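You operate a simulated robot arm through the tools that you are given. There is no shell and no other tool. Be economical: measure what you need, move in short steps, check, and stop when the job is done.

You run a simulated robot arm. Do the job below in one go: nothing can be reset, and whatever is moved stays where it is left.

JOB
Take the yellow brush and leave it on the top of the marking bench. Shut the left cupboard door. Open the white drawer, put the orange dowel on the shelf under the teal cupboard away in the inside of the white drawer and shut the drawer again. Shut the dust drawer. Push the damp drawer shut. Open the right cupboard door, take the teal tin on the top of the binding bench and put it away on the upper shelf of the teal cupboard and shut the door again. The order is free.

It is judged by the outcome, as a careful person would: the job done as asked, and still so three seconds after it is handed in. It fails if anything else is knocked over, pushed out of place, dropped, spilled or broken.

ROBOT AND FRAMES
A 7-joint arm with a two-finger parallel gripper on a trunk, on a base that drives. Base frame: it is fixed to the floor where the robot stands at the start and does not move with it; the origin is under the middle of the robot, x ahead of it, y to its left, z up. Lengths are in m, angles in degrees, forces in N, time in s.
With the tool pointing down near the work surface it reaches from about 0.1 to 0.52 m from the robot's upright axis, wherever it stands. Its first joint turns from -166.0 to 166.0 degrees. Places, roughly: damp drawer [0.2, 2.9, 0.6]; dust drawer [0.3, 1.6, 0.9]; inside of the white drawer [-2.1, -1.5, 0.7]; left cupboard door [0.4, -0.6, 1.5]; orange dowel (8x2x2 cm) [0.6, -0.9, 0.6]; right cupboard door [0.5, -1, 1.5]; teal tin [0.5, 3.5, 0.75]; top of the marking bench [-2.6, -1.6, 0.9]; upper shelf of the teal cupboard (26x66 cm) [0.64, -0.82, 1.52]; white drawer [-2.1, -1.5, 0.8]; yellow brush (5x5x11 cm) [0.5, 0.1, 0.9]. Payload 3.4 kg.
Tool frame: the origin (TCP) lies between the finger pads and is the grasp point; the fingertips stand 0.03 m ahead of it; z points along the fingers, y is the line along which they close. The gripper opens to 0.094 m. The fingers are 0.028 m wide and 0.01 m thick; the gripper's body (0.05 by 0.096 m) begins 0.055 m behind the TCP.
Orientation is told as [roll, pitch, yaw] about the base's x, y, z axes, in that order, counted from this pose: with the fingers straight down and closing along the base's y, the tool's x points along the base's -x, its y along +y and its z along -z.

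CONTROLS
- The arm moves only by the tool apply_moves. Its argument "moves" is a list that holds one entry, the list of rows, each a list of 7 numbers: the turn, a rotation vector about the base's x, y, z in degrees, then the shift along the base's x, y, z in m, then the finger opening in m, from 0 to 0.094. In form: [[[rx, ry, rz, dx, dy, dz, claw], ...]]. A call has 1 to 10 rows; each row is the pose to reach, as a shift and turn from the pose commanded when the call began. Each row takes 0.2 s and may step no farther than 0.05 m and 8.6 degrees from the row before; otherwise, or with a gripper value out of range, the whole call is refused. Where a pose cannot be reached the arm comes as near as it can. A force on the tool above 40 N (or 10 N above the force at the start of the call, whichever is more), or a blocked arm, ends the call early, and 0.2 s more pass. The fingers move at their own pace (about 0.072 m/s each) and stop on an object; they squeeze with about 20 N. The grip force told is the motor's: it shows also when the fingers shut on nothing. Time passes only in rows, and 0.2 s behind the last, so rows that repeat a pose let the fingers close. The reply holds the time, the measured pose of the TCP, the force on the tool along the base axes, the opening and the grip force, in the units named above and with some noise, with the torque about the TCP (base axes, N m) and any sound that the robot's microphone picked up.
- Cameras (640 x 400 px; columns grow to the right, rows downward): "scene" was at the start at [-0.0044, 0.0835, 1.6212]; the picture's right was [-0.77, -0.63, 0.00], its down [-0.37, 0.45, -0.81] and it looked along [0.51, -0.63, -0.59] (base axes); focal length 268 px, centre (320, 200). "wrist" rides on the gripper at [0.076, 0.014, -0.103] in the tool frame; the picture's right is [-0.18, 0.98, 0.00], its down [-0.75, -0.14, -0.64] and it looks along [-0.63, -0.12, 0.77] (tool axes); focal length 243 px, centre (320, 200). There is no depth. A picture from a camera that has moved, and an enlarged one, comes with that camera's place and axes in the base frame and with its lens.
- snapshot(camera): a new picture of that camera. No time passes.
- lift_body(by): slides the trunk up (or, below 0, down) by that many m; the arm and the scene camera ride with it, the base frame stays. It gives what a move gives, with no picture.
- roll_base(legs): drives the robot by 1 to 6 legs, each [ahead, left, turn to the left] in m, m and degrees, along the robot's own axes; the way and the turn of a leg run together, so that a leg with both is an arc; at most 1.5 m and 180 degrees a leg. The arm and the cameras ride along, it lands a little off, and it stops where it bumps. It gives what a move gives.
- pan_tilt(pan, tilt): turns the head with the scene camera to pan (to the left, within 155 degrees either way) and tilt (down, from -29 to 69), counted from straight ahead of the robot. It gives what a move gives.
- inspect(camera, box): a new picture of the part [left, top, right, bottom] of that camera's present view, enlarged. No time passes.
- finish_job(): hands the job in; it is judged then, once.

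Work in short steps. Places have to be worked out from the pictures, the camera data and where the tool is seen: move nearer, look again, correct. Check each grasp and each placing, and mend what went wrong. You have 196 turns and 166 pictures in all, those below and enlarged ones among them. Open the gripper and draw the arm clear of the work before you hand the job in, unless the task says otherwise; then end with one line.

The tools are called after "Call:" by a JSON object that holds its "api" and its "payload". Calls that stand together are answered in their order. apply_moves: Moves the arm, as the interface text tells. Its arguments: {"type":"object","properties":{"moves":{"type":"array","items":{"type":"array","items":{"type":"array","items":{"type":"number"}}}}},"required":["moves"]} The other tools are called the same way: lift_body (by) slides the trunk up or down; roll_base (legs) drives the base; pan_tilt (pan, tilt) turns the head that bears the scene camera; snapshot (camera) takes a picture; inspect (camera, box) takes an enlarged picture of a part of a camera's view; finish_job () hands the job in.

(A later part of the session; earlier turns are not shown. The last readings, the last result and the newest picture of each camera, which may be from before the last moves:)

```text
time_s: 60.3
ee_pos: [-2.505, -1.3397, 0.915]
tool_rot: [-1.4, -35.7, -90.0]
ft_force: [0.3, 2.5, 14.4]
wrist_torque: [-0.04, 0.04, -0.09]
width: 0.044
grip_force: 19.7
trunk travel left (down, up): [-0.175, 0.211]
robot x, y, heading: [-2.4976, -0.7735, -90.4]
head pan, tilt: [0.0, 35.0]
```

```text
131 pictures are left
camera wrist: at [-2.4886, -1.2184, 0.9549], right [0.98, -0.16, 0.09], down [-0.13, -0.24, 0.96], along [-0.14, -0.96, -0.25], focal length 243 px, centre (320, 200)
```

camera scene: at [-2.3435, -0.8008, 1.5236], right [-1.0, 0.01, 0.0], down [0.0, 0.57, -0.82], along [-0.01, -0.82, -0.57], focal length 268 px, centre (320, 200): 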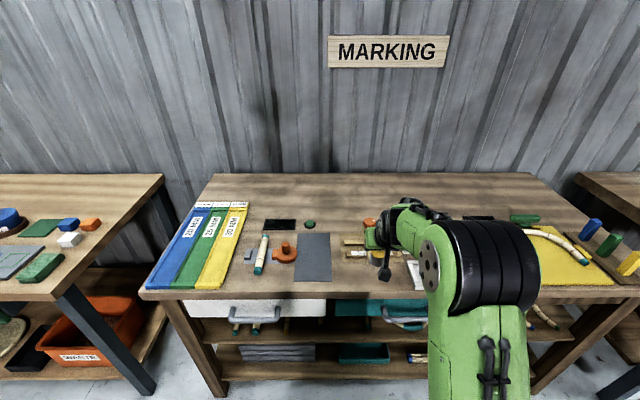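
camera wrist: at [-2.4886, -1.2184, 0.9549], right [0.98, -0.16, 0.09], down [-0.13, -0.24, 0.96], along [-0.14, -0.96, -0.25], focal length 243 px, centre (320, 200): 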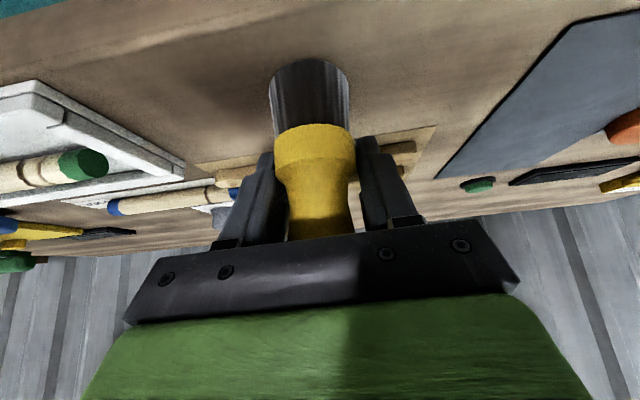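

Contact: 14 N, the same TCP height as at pickup, so the base is on the bench. I open the fingers and back out along the tool axis.

Call:
{"api": "apply_moves", "payload": {"moves": [[[0, 0, 0, 0, 0, 0.002, 0.0], [0, 0, 0, 0, 0, 0.003, 0.06], [0, 0, 0, 0, 0, 0.003, 0.075], [0, 0, 0, 0, 0.014, 0.024, 0.075], [0, 0, 0, 0, 0.034, 0.054, 0.075], [0, 0, 0, 0, 0.058, 0.087, 0.075], [0, 0, 0, 0, 0.09, 0.12, 0.075], [0, 0, 0, 0, 0.13, 0.14, 0.075]]]}}

Call:
{"api": "snapshot", "payload": {"camera": "wrist"}}

```text
time_s: 62.1
ee_pos: [-2.504, -1.2063, 1.0501]
tool_rot: [-1.3, -35.3, -90.0]
ft_force: [0.6, 0.4, 0.5]
wrist_torque: [-0.04, 0.01, 0.02]
width: 0.0748
grip_force: 0.1
trunk travel left (down, up): [-0.175, 0.211]
robot x, y, heading: [-2.4964, -0.7713, -90.1]
head pan, tilt: [0.0, 35.0]
```

```text
130 pictures are left
camera wrist: at [-2.4884, -1.0858, 1.0922], right [0.98, -0.16, 0.09], down [-0.13, -0.24, 0.96], along [-0.14, -0.96, -0.26], focal length 243 px, centre (320, 200)
```

wrist: 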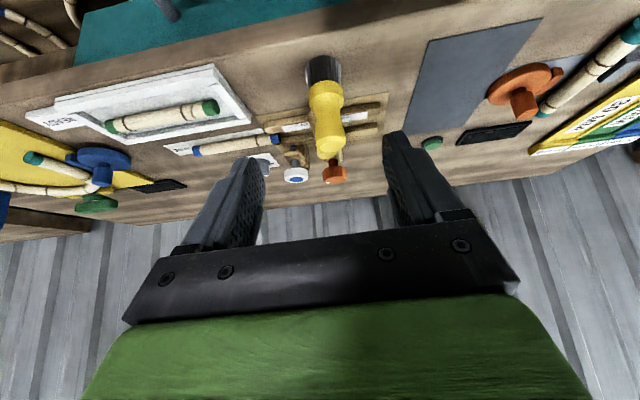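

The brush stands on the marking bench. Next the white drawer: I pull the arm in and shift left to its handle.

Call:
{"api": "apply_moves", "payload": {"moves": [[[0, 0, 0, 0, 0.04, 0.0, 0.075], [0, 0, 0, 0, 0.08, 0.0, 0.09], [0, 0, 0, 0, 0.12, 0.0, 0.09]]]}}

Call:
{"api": "roll_base", "payload": {"legs": [[-0.1, 0.36, 0]]}}

Call:
{"api": "pan_tilt", "payload": {"pan": 0, "tilt": 50}}

Call:
{"api": "snapshot", "payload": {"camera": "scene"}}

Call:
{"api": "snapshot", "payload": {"camera": "wrist"}}

```text
time_s: 62.9
ee_pos: [-2.5056, -1.0871, 1.054]
tool_rot: [-1.4, -35.4, -90.0]
ft_force: [-0.1, 0.9, 0.1]
wrist_torque: [-0.03, -0.04, 0.02]
width: 0.09
grip_force: 0.1
trunk travel left (down, up): [-0.175, 0.211]
robot x, y, heading: [-2.4952, -0.7709, -90.3]
head pan, tilt: [0.0, 35.0]
```

```text
time_s: 65.3
ee_pos: [-2.1443, -0.9929, 1.0518]
tool_rot: [-1.4, -35.2, -90.0]
ft_force: [0.2, -0.1, -0.3]
wrist_torque: [-0.01, 0.01, 0.0]
width: 0.09
grip_force: 0.0
trunk travel left (down, up): [-0.175, 0.211]
robot x, y, heading: [-2.1327, -0.6759, -90.3]
head pan, tilt: [0.0, 35.0]
```

```text
time_s: 66.1
ee_pos: [-2.1452, -0.9932, 1.0526]
tool_rot: [-1.4, -35.2, -90.1]
ft_force: [-0.1, 0.3, -0.2]
wrist_torque: [-0.02, 0.01, 0.0]
width: 0.09
grip_force: 0.0
trunk travel left (down, up): [-0.175, 0.211]
robot x, y, heading: [-2.135, -0.6777, -90.4]
head pan, tilt: [0.0, 50.0]
```

```text
129 pictures are left
camera scene: at [-1.9832, -0.693, 1.502], right [-1.0, 0.01, 0.0], down [0.01, 0.77, -0.64], along [0.0, -0.64, -0.77], focal length 268 px, centre (320, 200)
```

scene: 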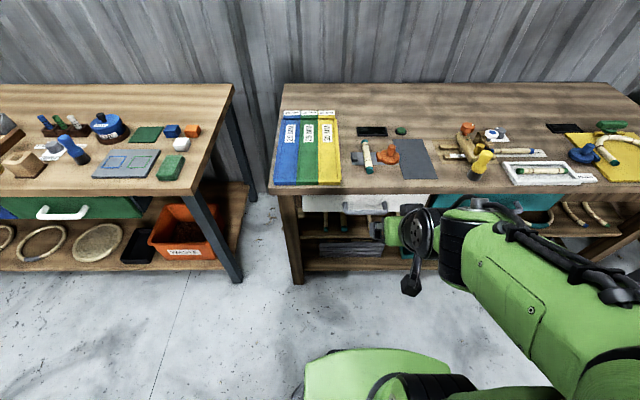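

```text
128 pictures are left
camera wrist: at [-2.129, -0.8722, 1.0932], right [0.98, -0.16, 0.09], down [-0.13, -0.24, 0.96], along [-0.14, -0.96, -0.26], focal length 243 px, centre (320, 200)
```

wrist: 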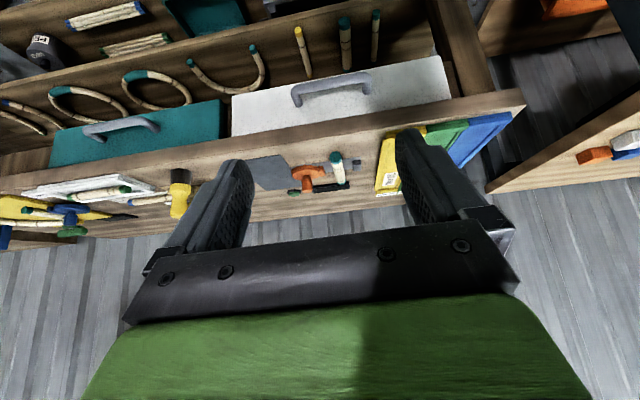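

The handle is around (-2.144, -1.25, 0.77). I tilt the tool to horizontal and drop the trunk for a closer look.

Call:
{"api": "apply_moves", "payload": {"moves": [[[-8, 0, 0, 0, 0.0, 0, 0.09], [-16, 0, 0, 0, 0.0, 0, 0.09], [-24, 0, 0, 0, 0.0, 0, 0.09], [-32, 0, 0, 0, 0, 0, 0.09], [-40, 0, 0, 0, 0, 0, 0.09], [-48, 0, 0, 0, 0, -0.01, 0.09], [-54.8, 0, 0, 0, 0, -0.02, 0.09]]]}}

Call:
{"api": "lift_body", "payload": {"by": -0.15}}

Call:
{"api": "snapshot", "payload": {"camera": "wrist"}}

Call:
{"api": "snapshot", "payload": {"camera": "scene"}}

```text
time_s: 67.7
ee_pos: [-2.1687, -1.1195, 1.1392]
tool_rot: [-1.3, -85.5, -89.7]
ft_force: [-0.9, 0.2, 0.9]
wrist_torque: [0.04, 0.0, 0.05]
width: 0.0901
grip_force: 0.1
out of reach, approached as far as the arm can: row 1, 2, 3, 4, 5, 6, 7
trunk travel left (down, up): [-0.175, 0.211]
robot x, y, heading: [-2.136, -0.6753, -90.3]
head pan, tilt: [0.0, 50.0]
```

```text
time_s: 69.4
ee_pos: [-2.1703, -1.1215, 0.9871]
tool_rot: [-1.0, -85.3, -90.4]
ft_force: [-0.8, -0.1, 0.0]
wrist_torque: [0.01, -0.02, -0.02]
width: 0.0903
grip_force: 0.0
trunk travel left (down, up): [-0.025, 0.361]
robot x, y, heading: [-2.1338, -0.6767, -90.5]
head pan, tilt: [0.0, 50.0]
```

```text
127 pictures are left
camera wrist: at [-2.1541, -1.0137, 0.9221], right [0.98, -0.04, 0.18], down [-0.13, 0.58, 0.8], along [-0.14, -0.81, 0.57], focal length 243 px, centre (320, 200)
```

wrist: 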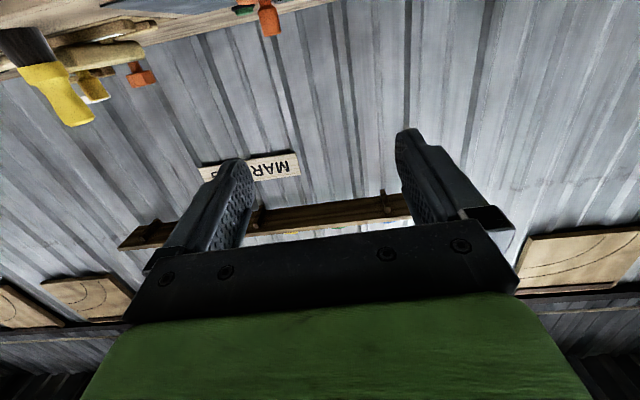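

```text
126 pictures are left
camera scene: at [-1.9833, -0.6929, 1.351], right [-1.0, 0.01, 0.0], down [0.01, 0.77, -0.64], along [0.0, -0.64, -0.77], focal length 268 px, centre (320, 200)
```

scene: 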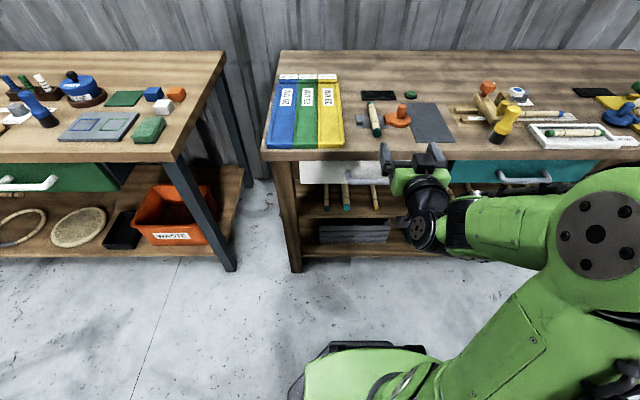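

The arm reaches horizontal at this distance. I look closely at the handle from the head camera.

Call:
{"api": "inspect", "payload": {"camera": "scene", "box": [250, 120, 450, 245]}}

```text
3.20 times, centred on (350, 182) of scene
camera zoom: at [-1.9833, -0.6929, 1.351], right [-1.0, 0.01, 0.0], down [0.01, 0.77, -0.64], along [0.0, -0.64, -0.77], focal length 859 px, centre (224, 256)
```

zoom: 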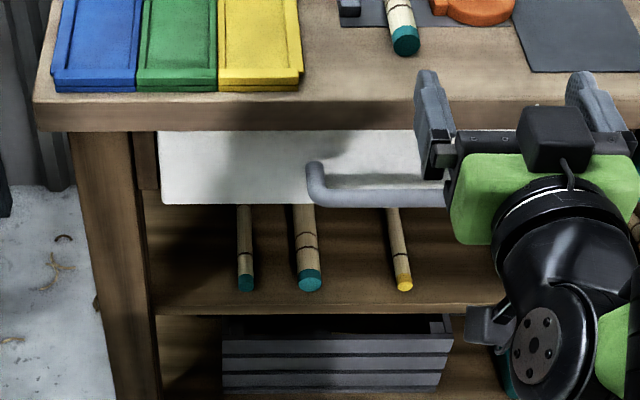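

Handle bar: centre about (-2.144, -1.244, 0.776), with the drawer front at y≈-1.28 and the bench underside at z≈0.83. I roll the tool 90° so the fingers close vertically.

Call:
{"api": "apply_moves", "payload": {"moves": [[[0, -8, 0, 0, 0, 0, 0.09], [0, -16, 0, 0, 0, 0, 0.09], [0, -24, 0, 0, 0, 0, 0.09], [0, -32, 0, 0, 0, -0.01, 0.09], [0, -40, 0, 0, 0, -0.02, 0.09], [0, -48, 0, 0, 0, -0.03, 0.09], [0, -56, 0, 0, 0, -0.04, 0.09], [0, -64, 0, 0, 0, -0.05, 0.09], [0, -72, 0, 0, 0, -0.06, 0.09], [0, -80, 0, 0, 0, -0.07, 0.09]]]}}

Call:
{"api": "snapshot", "payload": {"camera": "scene"}}

```text
time_s: 71.6
ee_pos: [-2.2025, -1.1285, 0.9359]
tool_rot: [87.8, -9.7, -175.2]
ft_force: [0.2, -0.4, -1.1]
wrist_torque: [-0.01, 0.03, 0.0]
width: 0.0899
grip_force: 0.0
out of reach, approached as far as the arm can: row 6, 7, 8, 9, 10
trunk travel left (down, up): [-0.025, 0.361]
robot x, y, heading: [-2.1337, -0.6738, -90.1]
head pan, tilt: [0.0, 50.0]
```

```text
124 pictures are left
camera scene: at [-1.9842, -0.6928, 1.3512], right [-1.0, 0.01, 0.0], down [0.01, 0.77, -0.64], along [0.0, -0.64, -0.77], focal length 268 px, centre (320, 200)
```

scene: 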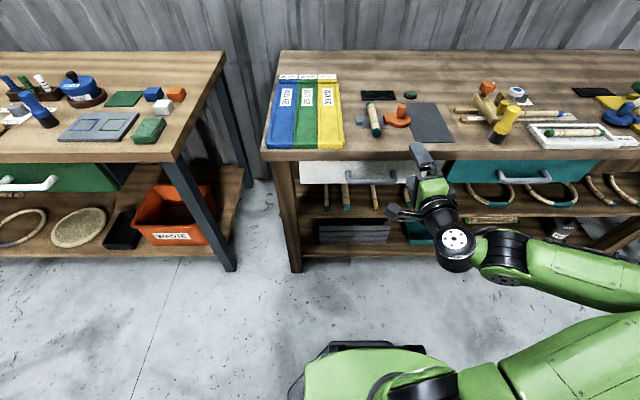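

Nearly there. I finish the orientation and descend to just in front of the handle bar at z≈0.776.

Call:
{"api": "apply_moves", "payload": {"moves": [[[-1, -3, -1, 0.01, 0, -0.03, 0.06], [-1, -6, -2, 0.02, 0, -0.06, 0.06], [-2, -9, -3, 0.035, 0, -0.09, 0.06], [-2, -9.7, -4.8, 0.05, 0, -0.12, 0.06], [-2, -9.7, -4.8, 0.058, -0.01, -0.15, 0.06], [-2, -9.7, -4.8, 0.058, -0.02, -0.16, 0.06]]]}}

Call:
{"api": "snapshot", "payload": {"camera": "scene"}}

Call:
{"api": "snapshot", "payload": {"camera": "wrist"}}

```text
time_s: 73.0
ee_pos: [-2.1444, -1.1486, 0.7743]
tool_rot: [90.3, -0.4, 179.7]
ft_force: [0.1, 0.0, 0.0]
wrist_torque: [0.0, -0.01, -0.03]
width: 0.0598
grip_force: 0.0
out of reach, approached as far as the arm can: row 2, 3, 4
trunk travel left (down, up): [-0.025, 0.361]
robot x, y, heading: [-2.1344, -0.6714, -90.6]
head pan, tilt: [0.0, 50.0]
```

```text
123 pictures are left
camera scene: at [-1.9833, -0.6929, 1.3511], right [-1.0, 0.01, 0.0], down [0.01, 0.77, -0.64], along [0.0, -0.64, -0.77], focal length 268 px, centre (320, 200)
```

scene: 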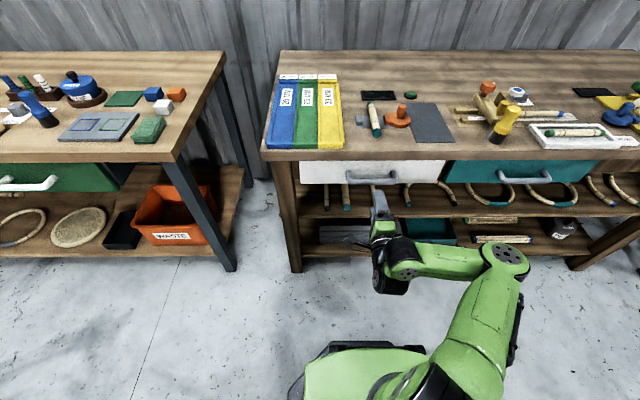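

```text
122 pictures are left
camera wrist: at [-2.0679, -1.0457, 0.7903], right [-0.18, 0.01, 0.98], down [-0.75, 0.64, -0.14], along [-0.64, -0.76, -0.11], focal length 243 px, centre (320, 200)
```

wrist: 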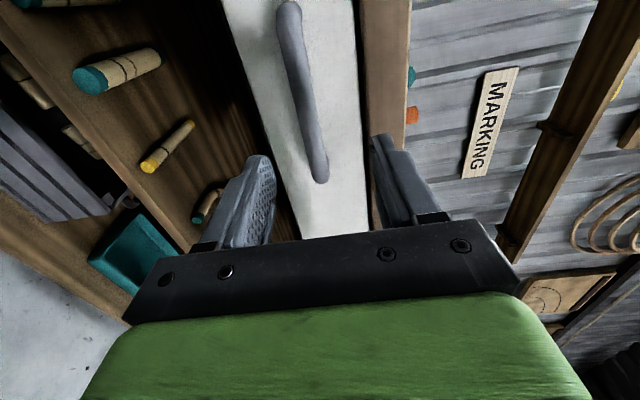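

The bar sits between the fingers at z≈0.768. I advance and grip it.

Call:
{"api": "apply_moves", "payload": {"moves": [[[0, 0, 0, 0, -0.04, -0.005, 0.06], [0, 0, 0, 0, -0.07, -0.006, 0.06], [0, 0, 0, 0, -0.088, -0.006, 0.06]]]}}

Call:
{"api": "snapshot", "payload": {"camera": "wrist"}}

```text
time_s: 73.8
ee_pos: [-2.1435, -1.2376, 0.7711]
tool_rot: [90.3, -0.3, 179.8]
ft_force: [-0.1, -0.4, -0.3]
wrist_torque: [-0.03, -0.02, 0.01]
width: 0.0602
grip_force: 0.1
trunk travel left (down, up): [-0.025, 0.361]
robot x, y, heading: [-2.1367, -0.6749, -90.1]
head pan, tilt: [0.0, 50.0]
```

```text
121 pictures are left
camera wrist: at [-2.0677, -1.1339, 0.7852], right [-0.18, 0.01, 0.98], down [-0.75, 0.64, -0.14], along [-0.64, -0.76, -0.11], focal length 243 px, centre (320, 200)
```

wrist: 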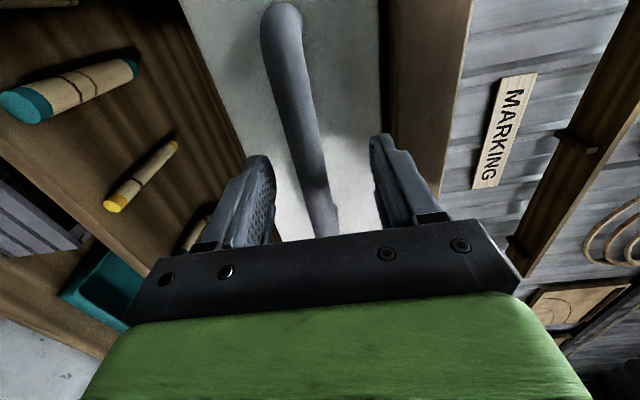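

Well centred. I close on the bar.

Call:
{"api": "apply_moves", "payload": {"moves": [[[0, 0, 0, 0, 0, 0, 0.03], [0, 0, 0, 0, 0, 0, 0.0], [0, 0, 0, 0, 0, 0, 0.0], [0, 0, 0, 0, 0, 0, 0.0]]]}}

Call:
{"api": "apply_moves", "payload": {"moves": [[[0, 0, 0, 0, 0.02, 0, 0.0], [0, 0, 0, 0, 0.04, 0, 0.0]]]}}

```text
time_s: 74.8
ee_pos: [-2.1447, -1.2351, 0.7641]
tool_rot: [89.6, -0.2, 179.7]
ft_force: [2.6, 8.0, -31.8]
wrist_torque: [0.55, -0.54, 0.35]
width: 0.0176
grip_force: 44.9
trunk travel left (down, up): [-0.025, 0.361]
robot x, y, heading: [-2.1334, -0.6756, -90.5]
head pan, tilt: [0.0, 50.0]
```

```text
time_s: 75.4
ee_pos: [-2.1451, -1.1962, 0.7652]
tool_rot: [89.4, -0.4, 179.6]
ft_force: [2.5, 1.6, -32.1]
wrist_torque: [0.81, -0.59, 1.06]
width: 0.0178
grip_force: 44.8
trunk travel left (down, up): [-0.025, 0.361]
robot x, y, heading: [-2.1344, -0.6732, -90.3]
head pan, tilt: [0.0, 50.0]
```

The drawer moves freely. I relieve the vertical strain and pull on by backing the base.

Call:
{"api": "apply_moves", "payload": {"moves": [[[0, 0, 0, 0, 0.0, -0.007, 0.0]]]}}

Call:
{"api": "roll_base", "payload": {"legs": [[-0.18, 0, 0]]}}

Call:
{"api": "snapshot", "payload": {"camera": "scene"}}

```text
time_s: 75.8
ee_pos: [-2.1456, -1.1969, 0.7641]
tool_rot: [90.5, -0.2, 179.6]
ft_force: [3.8, -0.5, -3.6]
wrist_torque: [0.28, -0.59, -1.08]
width: 0.0177
grip_force: 44.5
trunk travel left (down, up): [-0.025, 0.361]
robot x, y, heading: [-2.1335, -0.6731, -90.3]
head pan, tilt: [0.0, 50.0]
```

```text
time_s: 77.3
ee_pos: [-2.145, -1.014, 0.7643]
tool_rot: [90.4, -0.3, 179.6]
ft_force: [-6.2, 1.6, 22.7]
wrist_torque: [-0.38, -0.49, -0.65]
width: 0.0176
grip_force: 45.1
trunk travel left (down, up): [-0.025, 0.361]
robot x, y, heading: [-2.1328, -0.4904, -90.7]
head pan, tilt: [0.0, 50.0]
```

```text
120 pictures are left
camera scene: at [-1.9827, -0.5097, 1.3513], right [-1.0, 0.01, 0.0], down [0.01, 0.76, -0.64], along [-0.01, -0.64, -0.76], focal length 268 px, centre (320, 200)
```

scene: 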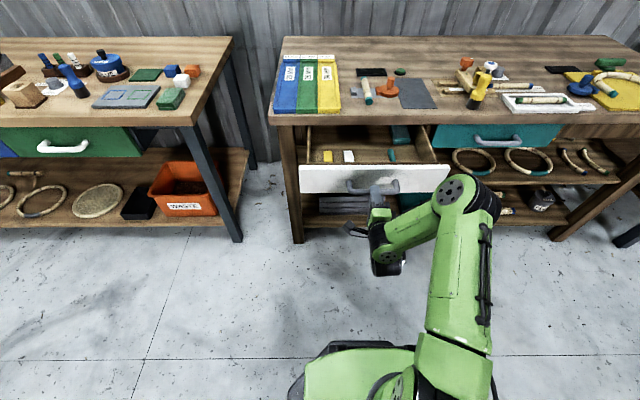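

The drawer is open by about 22 cm with free space inside. I release the handle and back away.

Call:
{"api": "apply_moves", "payload": {"moves": [[[0, 0, 0, 0, 0, 0, 0.04], [0, 0, 0, 0, 0, 0, 0.06], [0, 0, 0, 0, 0, 0, 0.06]]]}}

Call:
{"api": "roll_base", "payload": {"legs": [[-0.15, 0, 0]]}}

Call:
{"api": "inspect", "payload": {"camera": "scene", "box": [240, 30, 560, 230]}}

```text
time_s: 78.1
ee_pos: [-2.1431, -1.0149, 0.7641]
tool_rot: [90.4, -0.3, 179.6]
ft_force: [0.8, 0.2, 1.3]
wrist_torque: [0.03, 0.04, 0.03]
width: 0.0601
grip_force: 0.1
trunk travel left (down, up): [-0.025, 0.361]
robot x, y, heading: [-2.1305, -0.4926, -90.4]
head pan, tilt: [0.0, 50.0]
```

```text
time_s: 79.5
ee_pos: [-2.1417, -0.863, 0.7644]
tool_rot: [90.4, -0.4, 179.6]
ft_force: [0.1, 0.7, 0.0]
wrist_torque: [-0.05, 0.04, -0.01]
width: 0.0599
grip_force: 0.1
trunk travel left (down, up): [-0.025, 0.361]
robot x, y, heading: [-2.1296, -0.3454, -90.8]
head pan, tilt: [0.0, 50.0]
```

```text
2.00 times, centred on (400, 130) of scene
camera zoom: at [-1.9806, -0.3601, 1.3511], right [-1.0, 0.01, 0.0], down [0.01, 0.77, -0.64], along [-0.01, -0.64, -0.77], focal length 537 px, centre (160, 340)
```

zoom: 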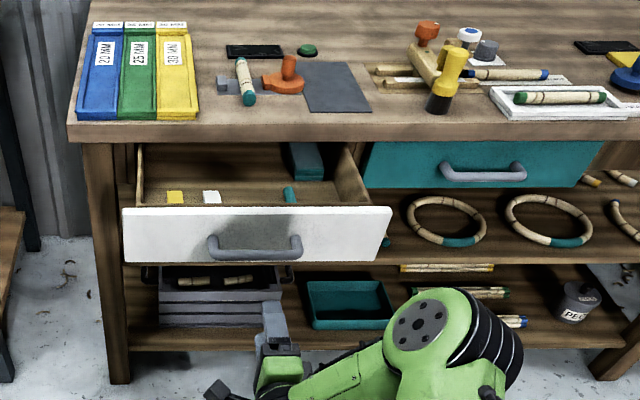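

Now for the dowel: I drive back along the aisle and turn to face the cupboard wall.

Call:
{"api": "roll_base", "payload": {"legs": [[0, 1.3, 0], [0, 0.5, 0], [0, 0, 90.5], [0.1, -0.4, 0]]}}

Call:
{"api": "lift_body", "payload": {"by": 0.1}}

Call:
{"api": "pan_tilt", "payload": {"pan": -10, "tilt": 40}}

Call:
{"api": "snapshot", "payload": {"camera": "scene"}}

```text
time_s: 94.5
ee_pos: [0.2803, -0.7469, 0.7637]
tool_rot: [90.5, -0.3, -88.9]
ft_force: [-0.2, 0.1, 0.6]
wrist_torque: [-0.01, -0.01, 0.0]
width: 0.0601
grip_force: 0.0
trunk travel left (down, up): [-0.025, 0.361]
robot x, y, heading: [-0.24, -0.7516, 1.0]
head pan, tilt: [0.0, 50.0]
```

```text
time_s: 95.9
ee_pos: [0.2811, -0.7469, 0.8637]
tool_rot: [90.4, -0.3, -88.9]
ft_force: [-0.1, -0.9, 0.0]
wrist_torque: [0.02, -0.03, 0.01]
width: 0.0601
grip_force: 0.0
trunk travel left (down, up): [-0.125, 0.261]
robot x, y, heading: [-0.2355, -0.7514, 1.1]
head pan, tilt: [0.0, 50.0]
```

```text
time_s: 96.6
ee_pos: [0.282, -0.7487, 0.8645]
tool_rot: [90.4, -0.3, -89.0]
ft_force: [0.8, 0.2, -0.6]
wrist_torque: [0.01, 0.0, -0.01]
width: 0.0601
grip_force: 0.0
trunk travel left (down, up): [-0.125, 0.261]
robot x, y, heading: [-0.2395, -0.7482, 0.8]
head pan, tilt: [-10.0, 40.0]
```

```text
118 pictures are left
camera scene: at [-0.2196, -0.6132, 1.466], right [-0.16, -0.99, 0.0], down [-0.64, 0.1, -0.77], along [0.76, -0.12, -0.64], focal length 268 px, centre (320, 200)
```

scene: 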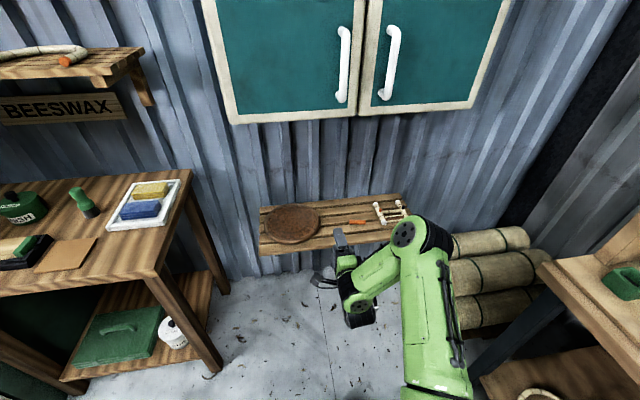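

Both doors look flush. The dowel lies at about (0.625, -0.92, 0.6), roughly along y. I turn the tool to point straight down, closing along x.

Call:
{"api": "apply_moves", "payload": {"moves": [[[0, 8.5, 0, -0.02, 0, 0.02, 0.06], [0, 17, 0, -0.04, 0, 0.03, 0.06], [0, 25.5, 0, -0.05, 0, 0.04, 0.06], [0, 34, 0, -0.06, 0, 0.05, 0.06], [0, 42.5, 0, -0.06, 0, 0.05, 0.06], [0, 51, 0, -0.06, 0, 0.05, 0.06], [0, 59.5, 0, -0.06, 0, 0.05, 0.06], [0, 68, 0, -0.06, 0, 0.05, 0.06], [0, 76.5, 0, -0.06, 0, 0.05, 0.06], [0, 84, 0, -0.06, 0, 0.05, 0.06]]]}}

Call:
{"api": "snapshot", "payload": {"camera": "scene"}}

```text
time_s: 98.8
ee_pos: [0.2218, -0.7465, 0.9147]
tool_rot: [6.3, 1.1, -89.6]
ft_force: [0.2, -0.6, -0.2]
wrist_torque: [-0.01, 0.0, 0.0]
width: 0.06
grip_force: 0.1
out of reach, approached as far as the arm can: row 2, 3
trunk travel left (down, up): [-0.125, 0.261]
robot x, y, heading: [-0.2413, -0.75, 0.6]
head pan, tilt: [-10.0, 40.0]
```

```text
117 pictures are left
camera scene: at [-0.219, -0.6133, 1.466], right [-0.16, -0.99, 0.0], down [-0.64, 0.1, -0.77], along [0.76, -0.12, -0.64], focal length 268 px, centre (320, 200)
```

scene: 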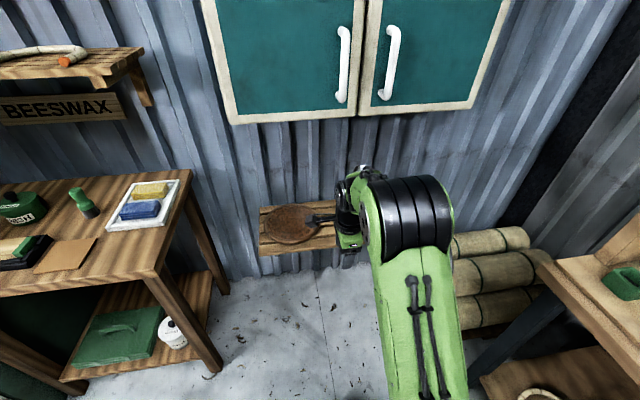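

I lower the trunk again, then drive in front of the dowel.

Call:
{"api": "lift_body", "payload": {"by": -0.1}}

Call:
{"api": "roll_base", "payload": {"legs": [[0.12, -0.15, -0.5], [0.14, 0, 0]]}}

Call:
{"api": "snapshot", "payload": {"camera": "scene"}}

Call:
{"api": "snapshot", "payload": {"camera": "wrist"}}

```text
time_s: 100.1
ee_pos: [0.222, -0.748, 0.8127]
tool_rot: [6.3, 1.0, -89.6]
ft_force: [0.2, 0.1, -0.9]
wrist_torque: [-0.02, 0.01, 0.02]
width: 0.0599
grip_force: 0.1
trunk travel left (down, up): [-0.025, 0.361]
robot x, y, heading: [-0.241, -0.7484, 1.0]
head pan, tilt: [-10.0, 40.0]
```

```text
time_s: 102.6
ee_pos: [0.4838, -0.8989, 0.8128]
tool_rot: [6.4, 1.0, -90.2]
ft_force: [-0.8, 0.6, -1.0]
wrist_torque: [-0.02, 0.01, -0.01]
width: 0.06
grip_force: 0.0
trunk travel left (down, up): [-0.025, 0.361]
robot x, y, heading: [0.0191, -0.8955, 0.4]
head pan, tilt: [-10.0, 40.0]
```

```text
116 pictures are left
camera scene: at [0.0447, -0.7601, 1.3652], right [-0.17, -0.99, 0.0], down [-0.63, 0.11, -0.77], along [0.75, -0.13, -0.64], focal length 268 px, centre (320, 200)
```

scene: 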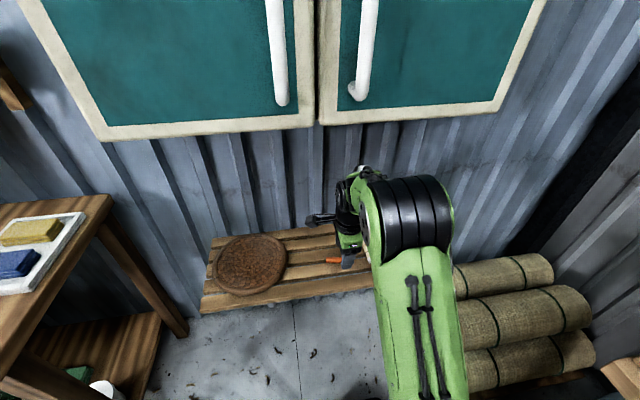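

```text
115 pictures are left
camera wrist: at [0.4858, -0.8248, 0.9192], right [0.98, -0.19, 0.11], down [-0.21, -0.76, 0.61], along [-0.03, -0.62, -0.79], focal length 243 px, centre (320, 200)
```

wrist: 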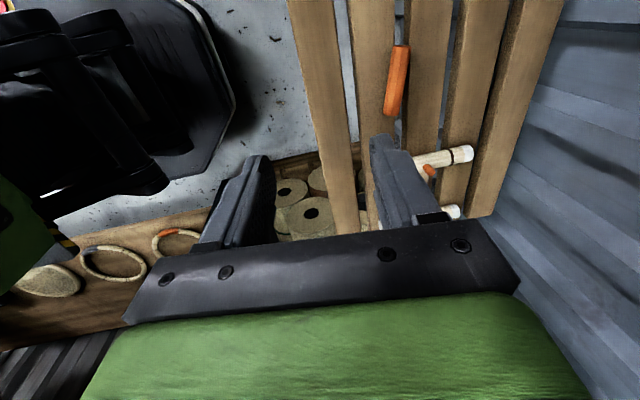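

I drive 0.1 m nearer and level the tool.

Call:
{"api": "roll_base", "payload": {"legs": [[0.1, -0.02, -0.4]]}}

Call:
{"api": "apply_moves", "payload": {"moves": [[[0, 6.2, 0, 0.0, 0, -0.04, 0.06], [0, 6.2, 0, 0.01, 0, -0.08, 0.06]]]}}

Call:
{"api": "snapshot", "payload": {"camera": "wrist"}}

Call:
{"api": "snapshot", "payload": {"camera": "scene"}}

```text
time_s: 103.8
ee_pos: [0.5825, -0.9219, 0.8139]
tool_rot: [6.2, 1.0, -90.5]
ft_force: [-0.1, -1.2, 0.0]
wrist_torque: [0.01, 0.01, 0.0]
width: 0.0599
grip_force: 0.0
trunk travel left (down, up): [-0.025, 0.361]
robot x, y, heading: [0.1176, -0.9161, -0.0]
head pan, tilt: [-10.0, 40.0]
```

```text
time_s: 104.4
ee_pos: [0.5926, -0.9212, 0.7327]
tool_rot: [0.2, 0.8, -90.7]
ft_force: [0.7, -1.0, -0.4]
wrist_torque: [-0.01, 0.0, 0.01]
width: 0.0598
grip_force: 0.1
trunk travel left (down, up): [-0.025, 0.361]
robot x, y, heading: [0.1244, -0.9164, 0.2]
head pan, tilt: [-10.0, 40.0]
```

```text
114 pictures are left
camera wrist: at [0.6071, -0.8476, 0.8387], right [0.98, -0.2, 0.0], down [-0.15, -0.76, 0.63], along [-0.12, -0.62, -0.78], focal length 243 px, centre (320, 200)
```

wrist: 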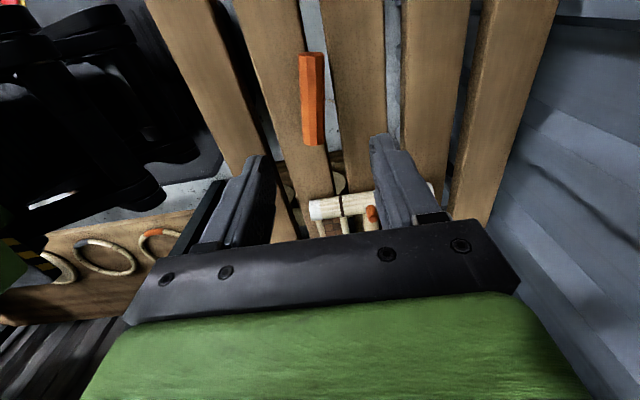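

```text
113 pictures are left
camera scene: at [0.144, -0.7802, 1.3652], right [-0.17, -0.98, 0.0], down [-0.63, 0.11, -0.77], along [0.75, -0.13, -0.64], focal length 268 px, centre (320, 200)
```

scene: 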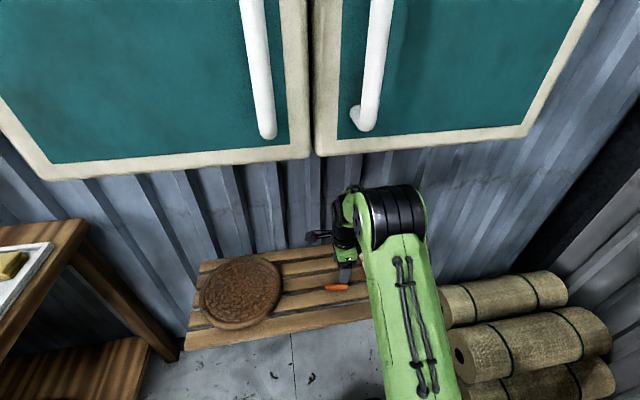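

The dowel's top is at z≈0.597, centre (0.592, -0.916), angled about 9°. I align the yaw and descend so the tips stop just above the shelf.

Call:
{"api": "apply_moves", "payload": {"moves": [[[0, 0, -5, 0.0, 0.0, -0.03, 0.06], [0, 0, -9, 0.0, 0.002, -0.06, 0.06], [0, 0, -9, 0.0, 0.002, -0.085, 0.06]]]}}

Call:
{"api": "snapshot", "payload": {"camera": "wrist"}}

```text
time_s: 105.2
ee_pos: [0.5928, -0.9201, 0.6506]
tool_rot: [0.4, 0.9, -99.7]
ft_force: [-0.9, 0.2, 12.4]
wrist_torque: [-0.08, 0.44, -0.08]
width: 0.0601
grip_force: 0.5
trunk travel left (down, up): [-0.025, 0.361]
robot x, y, heading: [0.1207, -0.915, -0.3]
head pan, tilt: [-10.0, 40.0]
```

```text
112 pictures are left
camera wrist: at [0.6174, -0.8485, 0.7557], right [0.94, -0.35, 0.0], down [-0.27, -0.73, 0.63], along [-0.22, -0.59, -0.78], focal length 243 px, centre (320, 200)
```

wrist: 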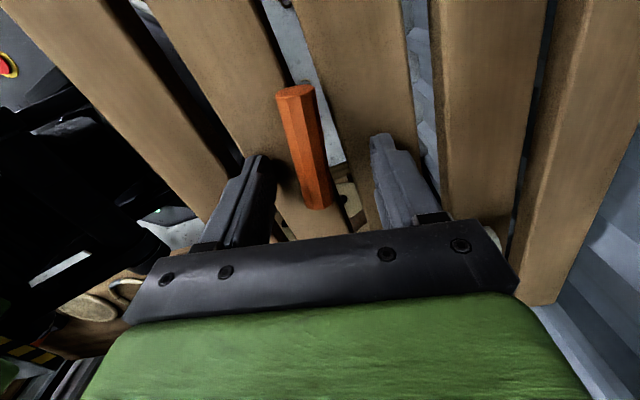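

The tips touch the slat, with 12 N upward, so the shelf is slightly higher than judged. I lift 3 mm, centre in x and close.

Call:
{"api": "apply_moves", "payload": {"moves": [[[0, 0, -2, -0.006, 0.002, 0.004, 0.06], [0, 0, -2, -0.006, 0.002, 0.004, 0.03], [0, 0, -2, -0.006, 0.002, 0.004, 0.0], [0, 0, -2, -0.006, 0.002, 0.004, 0.0]]]}}

Call:
{"api": "snapshot", "payload": {"camera": "wrist"}}

```text
time_s: 106.2
ee_pos: [0.5855, -0.9177, 0.6516]
tool_rot: [0.2, 0.9, -101.6]
ft_force: [0.3, -0.6, 0.6]
wrist_torque: [0.03, 0.01, 0.02]
width: 0.0186
grip_force: 20.0
trunk travel left (down, up): [-0.025, 0.361]
robot x, y, heading: [0.1228, -0.916, 0.1]
head pan, tilt: [-10.0, 40.0]
```

```text
111 pictures are left
camera wrist: at [0.6139, -0.8477, 0.758], right [0.93, -0.38, 0.0], down [-0.29, -0.72, 0.63], along [-0.24, -0.58, -0.78], focal length 243 px, centre (320, 200)
```

wrist: 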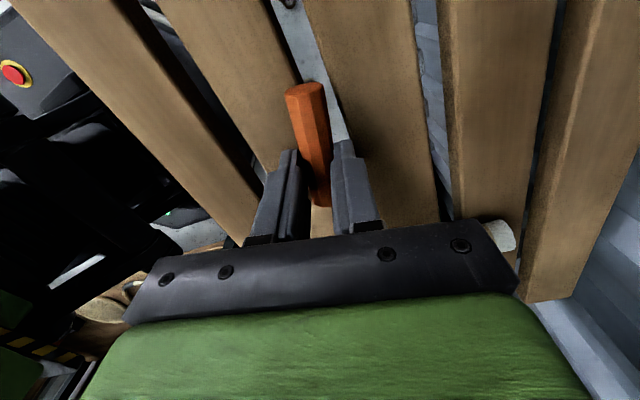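

The dowel is gripped at 1.9 cm, near its middle. I lift it and back out.

Call:
{"api": "apply_moves", "payload": {"moves": [[[0, 0, 0, 0, 0, 0.03, 0.0], [0, 0, 0, 0, 0, 0.07, 0.0], [0, 0, 0, -0.02, 0, 0.11, 0.0], [0, 0, 0, -0.04, 0, 0.14, 0.0]]]}}

Call:
{"api": "snapshot", "payload": {"camera": "wrist"}}

```text
time_s: 107.2
ee_pos: [0.5446, -0.917, 0.7937]
tool_rot: [0.2, 0.9, -101.7]
ft_force: [0.2, -0.4, -0.5]
wrist_torque: [0.02, 0.01, 0.0]
width: 0.0186
grip_force: 19.6
trunk travel left (down, up): [-0.025, 0.361]
robot x, y, heading: [0.1181, -0.9142, -0.1]
head pan, tilt: [-10.0, 40.0]
```

```text
110 pictures are left
camera wrist: at [0.5731, -0.848, 0.8986], right [0.93, -0.38, 0.0], down [-0.29, -0.72, 0.63], along [-0.24, -0.58, -0.78], focal length 243 px, centre (320, 200)
```

wrist: 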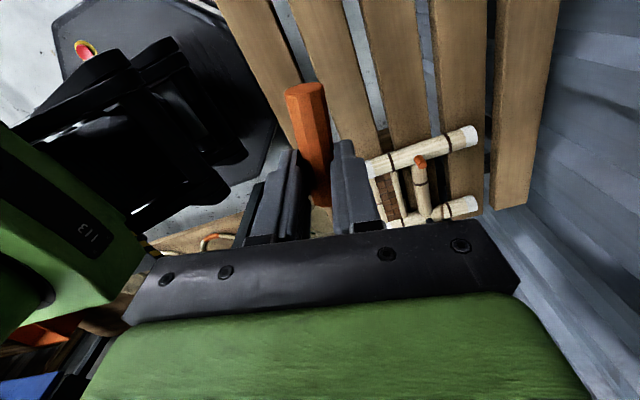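

The dowel is secure. I back out and return to the white drawer.

Call:
{"api": "roll_base", "payload": {"legs": [[-0.4, 0, 0], [0, 0.55, 0], [0, 0, -90], [0, -1.2, 0], [0, -0.65, 0]]}}

Call:
{"api": "lift_body", "payload": {"by": 0.25}}

Call:
{"api": "pan_tilt", "payload": {"pan": 0, "tilt": 50}}

Call:
{"api": "snapshot", "payload": {"camera": "scene"}}

```text
time_s: 125.2
ee_pos: [-2.1382, -0.7728, 0.7938]
tool_rot: [0.2, 0.9, 167.7]
ft_force: [0.0, 0.5, 0.1]
wrist_torque: [-0.02, 0.01, 0.04]
width: 0.0187
grip_force: 20.1
trunk travel left (down, up): [-0.025, 0.361]
robot x, y, heading: [-2.1335, -0.3474, -90.7]
head pan, tilt: [-10.0, 40.0]
```

```text
time_s: 127.7
ee_pos: [-2.1377, -0.7736, 1.0428]
tool_rot: [0.2, 0.8, 167.7]
ft_force: [-0.5, -0.1, -0.4]
wrist_torque: [-0.02, 0.01, 0.04]
width: 0.0187
grip_force: 19.8
trunk travel left (down, up): [-0.275, 0.111]
robot x, y, heading: [-2.1287, -0.3431, -90.7]
head pan, tilt: [-10.0, 40.0]
```

```text
time_s: 128.4
ee_pos: [-2.1386, -0.7738, 1.043]
tool_rot: [0.2, 1.0, 167.7]
ft_force: [-0.1, 0.4, -0.2]
wrist_torque: [-0.01, 0.02, 0.0]
width: 0.0189
grip_force: 19.8
trunk travel left (down, up): [-0.275, 0.111]
robot x, y, heading: [-2.1279, -0.347, -90.8]
head pan, tilt: [0.0, 50.0]
```

```text
109 pictures are left
camera scene: at [-1.9798, -0.3668, 1.6011], right [-1.0, 0.01, 0.0], down [0.01, 0.77, -0.64], along [-0.01, -0.64, -0.77], focal length 268 px, centre (320, 200)
```

scene: 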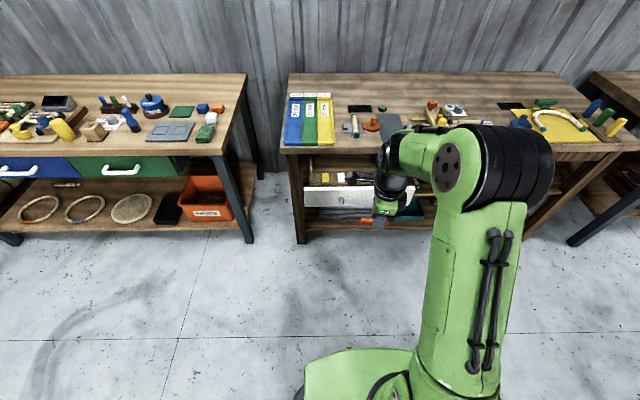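

The drawer stands open as left. I drive ahead so the dowel hovers above the drawer interior.

Call:
{"api": "roll_base", "payload": {"legs": [[0.36, 0, 0.7]]}}

Call:
{"api": "snapshot", "payload": {"camera": "scene"}}

Call:
{"api": "snapshot", "payload": {"camera": "wrist"}}

```text
time_s: 130.8
ee_pos: [-2.1321, -1.1311, 1.0422]
tool_rot: [0.1, 0.9, 168.7]
ft_force: [0.1, -1.2, -0.6]
wrist_torque: [0.03, 0.01, 0.01]
width: 0.0186
grip_force: 19.9
trunk travel left (down, up): [-0.275, 0.111]
robot x, y, heading: [-2.1311, -0.7039, -89.8]
head pan, tilt: [0.0, 50.0]
```

```text
108 pictures are left
camera scene: at [-1.9806, -0.7217, 1.601], right [-1.0, -0.01, 0.0], down [0.0, 0.77, -0.64], along [0.0, -0.64, -0.77], focal length 268 px, centre (320, 200)
```

scene: 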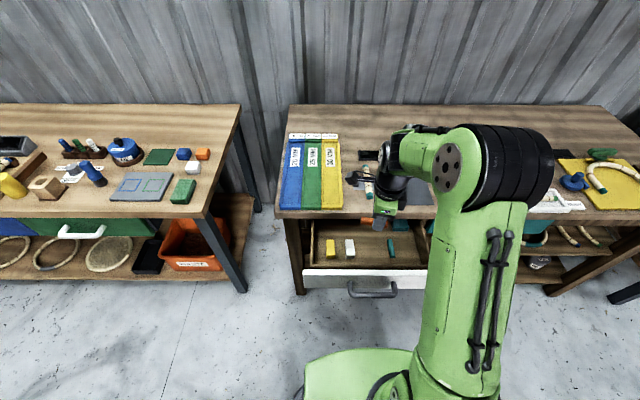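

```text
107 pictures are left
camera wrist: at [-2.0612, -1.1591, 1.1478], right [-0.37, -0.93, 0.0], down [-0.72, 0.29, 0.63], along [-0.58, 0.23, -0.78], focal length 243 px, centre (320, 200)
```

wrist: 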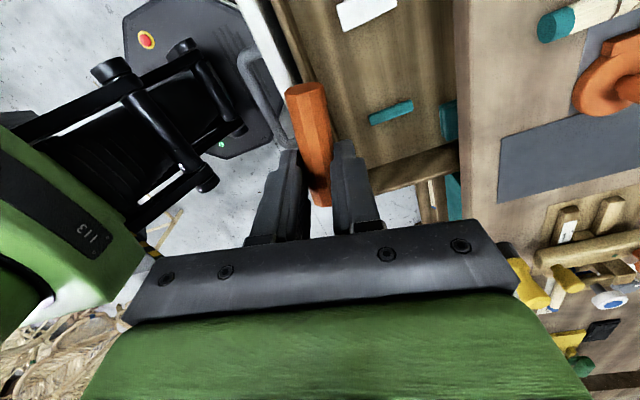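

Drawer contents are a yellow block, a white block and a teal rod. There's a free patch between the white block (x≈-2.09) and the teal rod (x≈-2.24), nearer the front. I square the yaw and lower to above it.

Call:
{"api": "apply_moves", "payload": {"moves": [[[0, 0, 5, -0.01, 0.0, -0.03, 0.0], [0, 0, 11, -0.02, 0.0, -0.06, 0.0], [0, 0, 11, -0.033, -0.003, -0.1, 0.0], [0, 0, 11, -0.033, -0.003, -0.145, 0.0]]]}}

Call:
{"api": "snapshot", "payload": {"camera": "wrist"}}

Call:
{"api": "inspect", "payload": {"camera": "scene", "box": [280, 180, 480, 305]}}

```text
time_s: 131.8
ee_pos: [-2.1645, -1.1339, 0.8972]
tool_rot: [0.2, 0.9, 179.9]
ft_force: [0.3, -0.6, -0.2]
wrist_torque: [-0.02, 0.0, 0.0]
width: 0.0187
grip_force: 19.8
trunk travel left (down, up): [-0.275, 0.111]
robot x, y, heading: [-2.1315, -0.7071, -89.9]
head pan, tilt: [0.0, 50.0]
```

```text
106 pictures are left
camera wrist: at [-2.0904, -1.1488, 1.0027], right [-0.19, -0.98, 0.0], down [-0.76, 0.15, 0.63], along [-0.62, 0.12, -0.78], focal length 243 px, centre (320, 200)
```

wrist: 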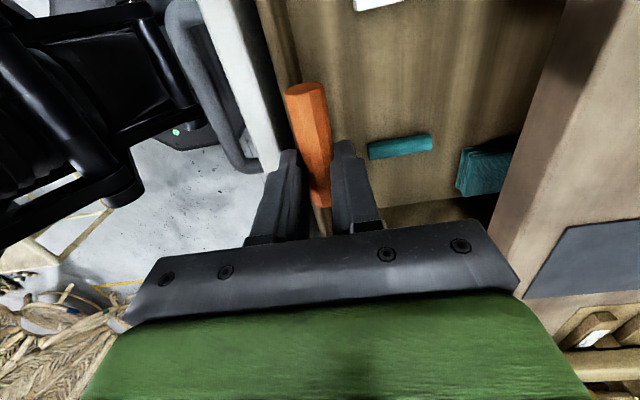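

```text
3.20 times, centred on (380, 242) of scene
camera zoom: at [-1.9805, -0.7217, 1.601], right [-1.0, -0.01, 0.0], down [0.0, 0.77, -0.64], along [0.0, -0.64, -0.77], focal length 859 px, centre (128, 64)
```

zoom: 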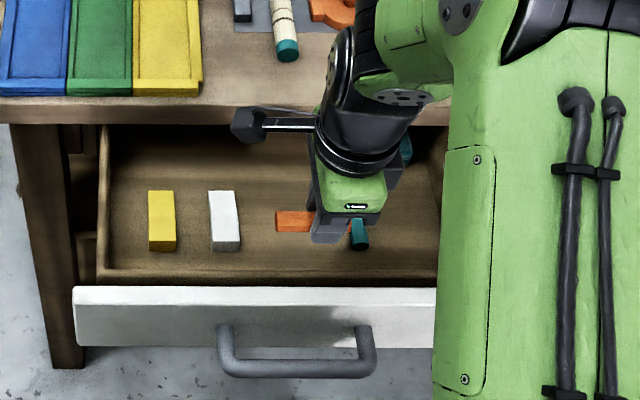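

I shift 1.5 cm deeper away from the front wall and 1 cm left, then descend into the drawer.

Call:
{"api": "apply_moves", "payload": {"moves": [[[0, 0, 0, 0.01, -0.016, -0.02, 0.0], [0, 0, 0, 0.01, -0.016, -0.06, 0.0], [0, 0, 0, 0.01, -0.016, -0.095, 0.0]]]}}

Call:
{"api": "apply_moves", "payload": {"moves": [[[0, 0, 0, 0, 0, -0.006, 0.0], [0, 0, 0, 0, 0, -0.012, 0.0]]]}}

Call:
{"api": "snapshot", "payload": {"camera": "wrist"}}

```text
time_s: 132.6
ee_pos: [-2.1534, -1.1494, 0.8043]
tool_rot: [0.2, 0.9, 179.7]
ft_force: [0.1, 0.3, -0.6]
wrist_torque: [-0.01, 0.01, -0.03]
width: 0.0187
grip_force: 19.7
trunk travel left (down, up): [-0.275, 0.111]
robot x, y, heading: [-2.1329, -0.7012, -89.6]
head pan, tilt: [0.0, 50.0]
```

```text
time_s: 133.2
ee_pos: [-2.1544, -1.1486, 0.791]
tool_rot: [0.2, 0.9, 179.8]
ft_force: [-0.9, 1.2, 0.2]
wrist_torque: [0.01, 0.03, -0.02]
width: 0.0184
grip_force: 19.6
trunk travel left (down, up): [-0.275, 0.111]
robot x, y, heading: [-2.1303, -0.7006, -89.8]
head pan, tilt: [0.0, 50.0]
```

```text
104 pictures are left
camera wrist: at [-2.0802, -1.1633, 0.8965], right [-0.19, -0.98, 0.0], down [-0.76, 0.15, 0.63], along [-0.62, 0.12, -0.78], focal length 243 px, centre (320, 200)
```

wrist: 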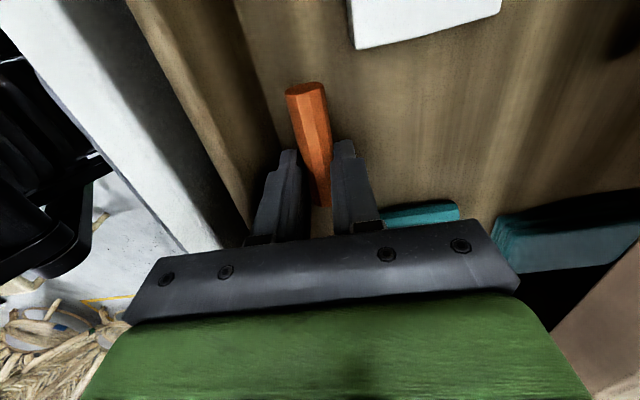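

Inside the drawer with no contact yet. I lower more in small steps.

Call:
{"api": "apply_moves", "payload": {"moves": [[[0, 0, 0, 0, 0, -0.006, 0.0], [0, 0, 0, 0, 0, -0.01, 0.0]]]}}

Call:
{"api": "apply_moves", "payload": {"moves": [[[0, 0, 0, 0, 0, -0.004, 0.0], [0, 0, 0, 0, 0, -0.008, 0.0]]]}}

Call:
{"api": "apply_moves", "payload": {"moves": [[[0, 0, 0, 0, 0, -0.004, 0.0], [0, 0, 0, 0, 0, -0.008, 0.0]]]}}

```text
time_s: 133.8
ee_pos: [-2.1538, -1.1487, 0.7805]
tool_rot: [0.1, 0.9, 179.7]
ft_force: [0.1, 0.4, -0.3]
wrist_torque: [-0.01, -0.02, -0.02]
width: 0.0185
grip_force: 19.7
trunk travel left (down, up): [-0.275, 0.111]
robot x, y, heading: [-2.1325, -0.7024, -89.7]
head pan, tilt: [0.0, 50.0]
```

```text
time_s: 134.3
ee_pos: [-2.1539, -1.1482, 0.773]
tool_rot: [0.2, 0.8, 179.6]
ft_force: [0.1, 0.3, -0.2]
wrist_torque: [0.01, -0.02, 0.01]
width: 0.0186
grip_force: 20.0
trunk travel left (down, up): [-0.275, 0.111]
robot x, y, heading: [-2.1352, -0.7017, -89.9]
head pan, tilt: [0.0, 50.0]
```

```text
time_s: 134.9
ee_pos: [-2.1541, -1.1482, 0.7651]
tool_rot: [0.3, 0.9, 179.7]
ft_force: [0.3, 0.6, 0.5]
wrist_torque: [-0.01, -0.01, -0.03]
width: 0.0184
grip_force: 20.3
trunk travel left (down, up): [-0.275, 0.111]
robot x, y, heading: [-2.1319, -0.7035, -89.5]
head pan, tilt: [0.0, 50.0]
```

Call:
{"api": "snapshot", "payload": {"camera": "wrist"}}

Call:
{"api": "apply_moves", "payload": {"moves": [[[0, 0, 0, 0, 0, -0.004, 0.0], [0, 0, 0, 0, 0, -0.007, 0.0]]]}}

```text
103 pictures are left
camera wrist: at [-2.08, -1.1633, 0.8705], right [-0.19, -0.98, 0.0], down [-0.76, 0.15, 0.63], along [-0.62, 0.12, -0.78], focal length 243 px, centre (320, 200)
```

wrist: 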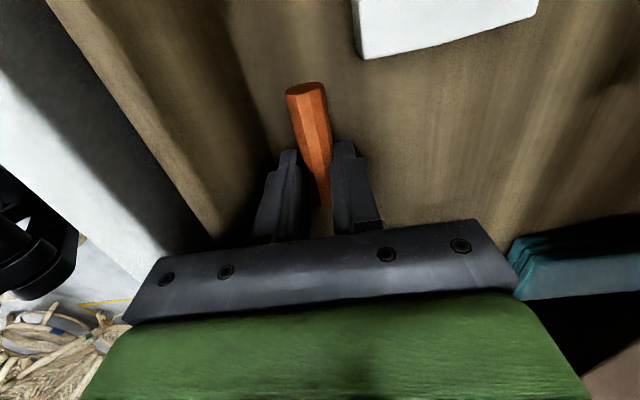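

```text
time_s: 135.7
ee_pos: [-2.1535, -1.1535, 0.7624]
tool_rot: [1.1, 0.9, 179.7]
ft_force: [1.1, -1.1, 23.0]
wrist_torque: [0.29, 0.2, -0.01]
width: 0.0184
grip_force: 20.1
trunk travel left (down, up): [-0.275, 0.111]
robot x, y, heading: [-2.1339, -0.7018, -89.6]
head pan, tilt: [0.0, 50.0]
stopped in row 2: the force on the tool passed its limit at 43 N (the readings are from after the stop); the commanded pose is now the measured one
```

Floor contact. I raise 2 mm, release gently and lift out.

Call:
{"api": "apply_moves", "payload": {"moves": [[[0, 0, 0, 0, 0.002, 0.003, 0.0], [0, 0, 0, 0, 0.002, 0.003, 0.03], [0, 0, 0, 0, 0.002, 0.003, 0.035], [0, 0, 0, 0, 0.002, 0.02, 0.035], [0, 0, 0, 0, 0.002, 0.06, 0.035], [0, 0, 0, 0, 0.002, 0.11, 0.035], [0, 0, 0, 0, 0.002, 0.16, 0.035], [0, 0, 0, 0, 0.002, 0.2, 0.035]]]}}

Call:
{"api": "snapshot", "payload": {"camera": "wrist"}}

Call:
{"api": "inspect", "payload": {"camera": "scene", "box": [280, 180, 480, 305]}}

```text
time_s: 137.5
ee_pos: [-2.1549, -1.1498, 0.9612]
tool_rot: [0.5, 0.9, 179.6]
ft_force: [0.3, -0.8, 0.5]
wrist_torque: [0.01, 0.03, 0.01]
width: 0.0351
grip_force: 0.0
trunk travel left (down, up): [-0.275, 0.111]
robot x, y, heading: [-2.1356, -0.7023, -89.5]
head pan, tilt: [0.0, 50.0]
```

```text
102 pictures are left
camera wrist: at [-2.0796, -1.1627, 1.0659], right [-0.19, -0.98, 0.01], down [-0.76, 0.15, 0.63], along [-0.62, 0.11, -0.78], focal length 243 px, centre (320, 200)
```

wrist: 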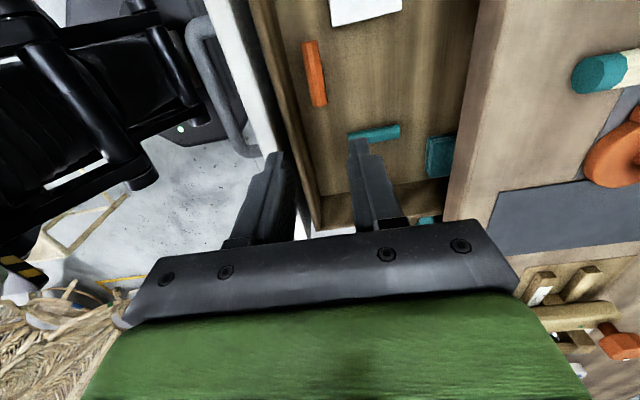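

```text
3.20 times, centred on (380, 242) of scene
camera zoom: at [-1.9805, -0.7196, 1.601], right [-1.0, -0.01, 0.0], down [0.0, 0.77, -0.64], along [0.0, -0.64, -0.77], focal length 859 px, centre (128, 64)
```

zoom: 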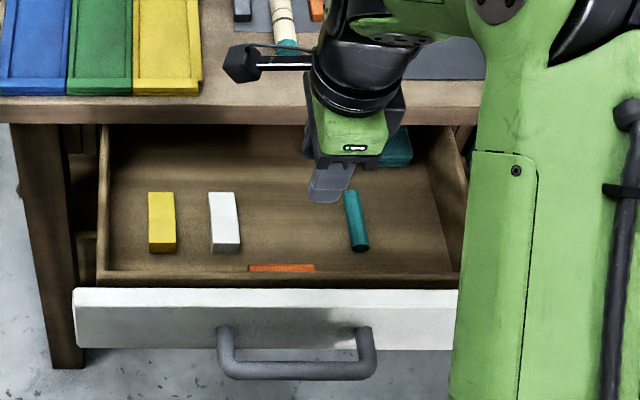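

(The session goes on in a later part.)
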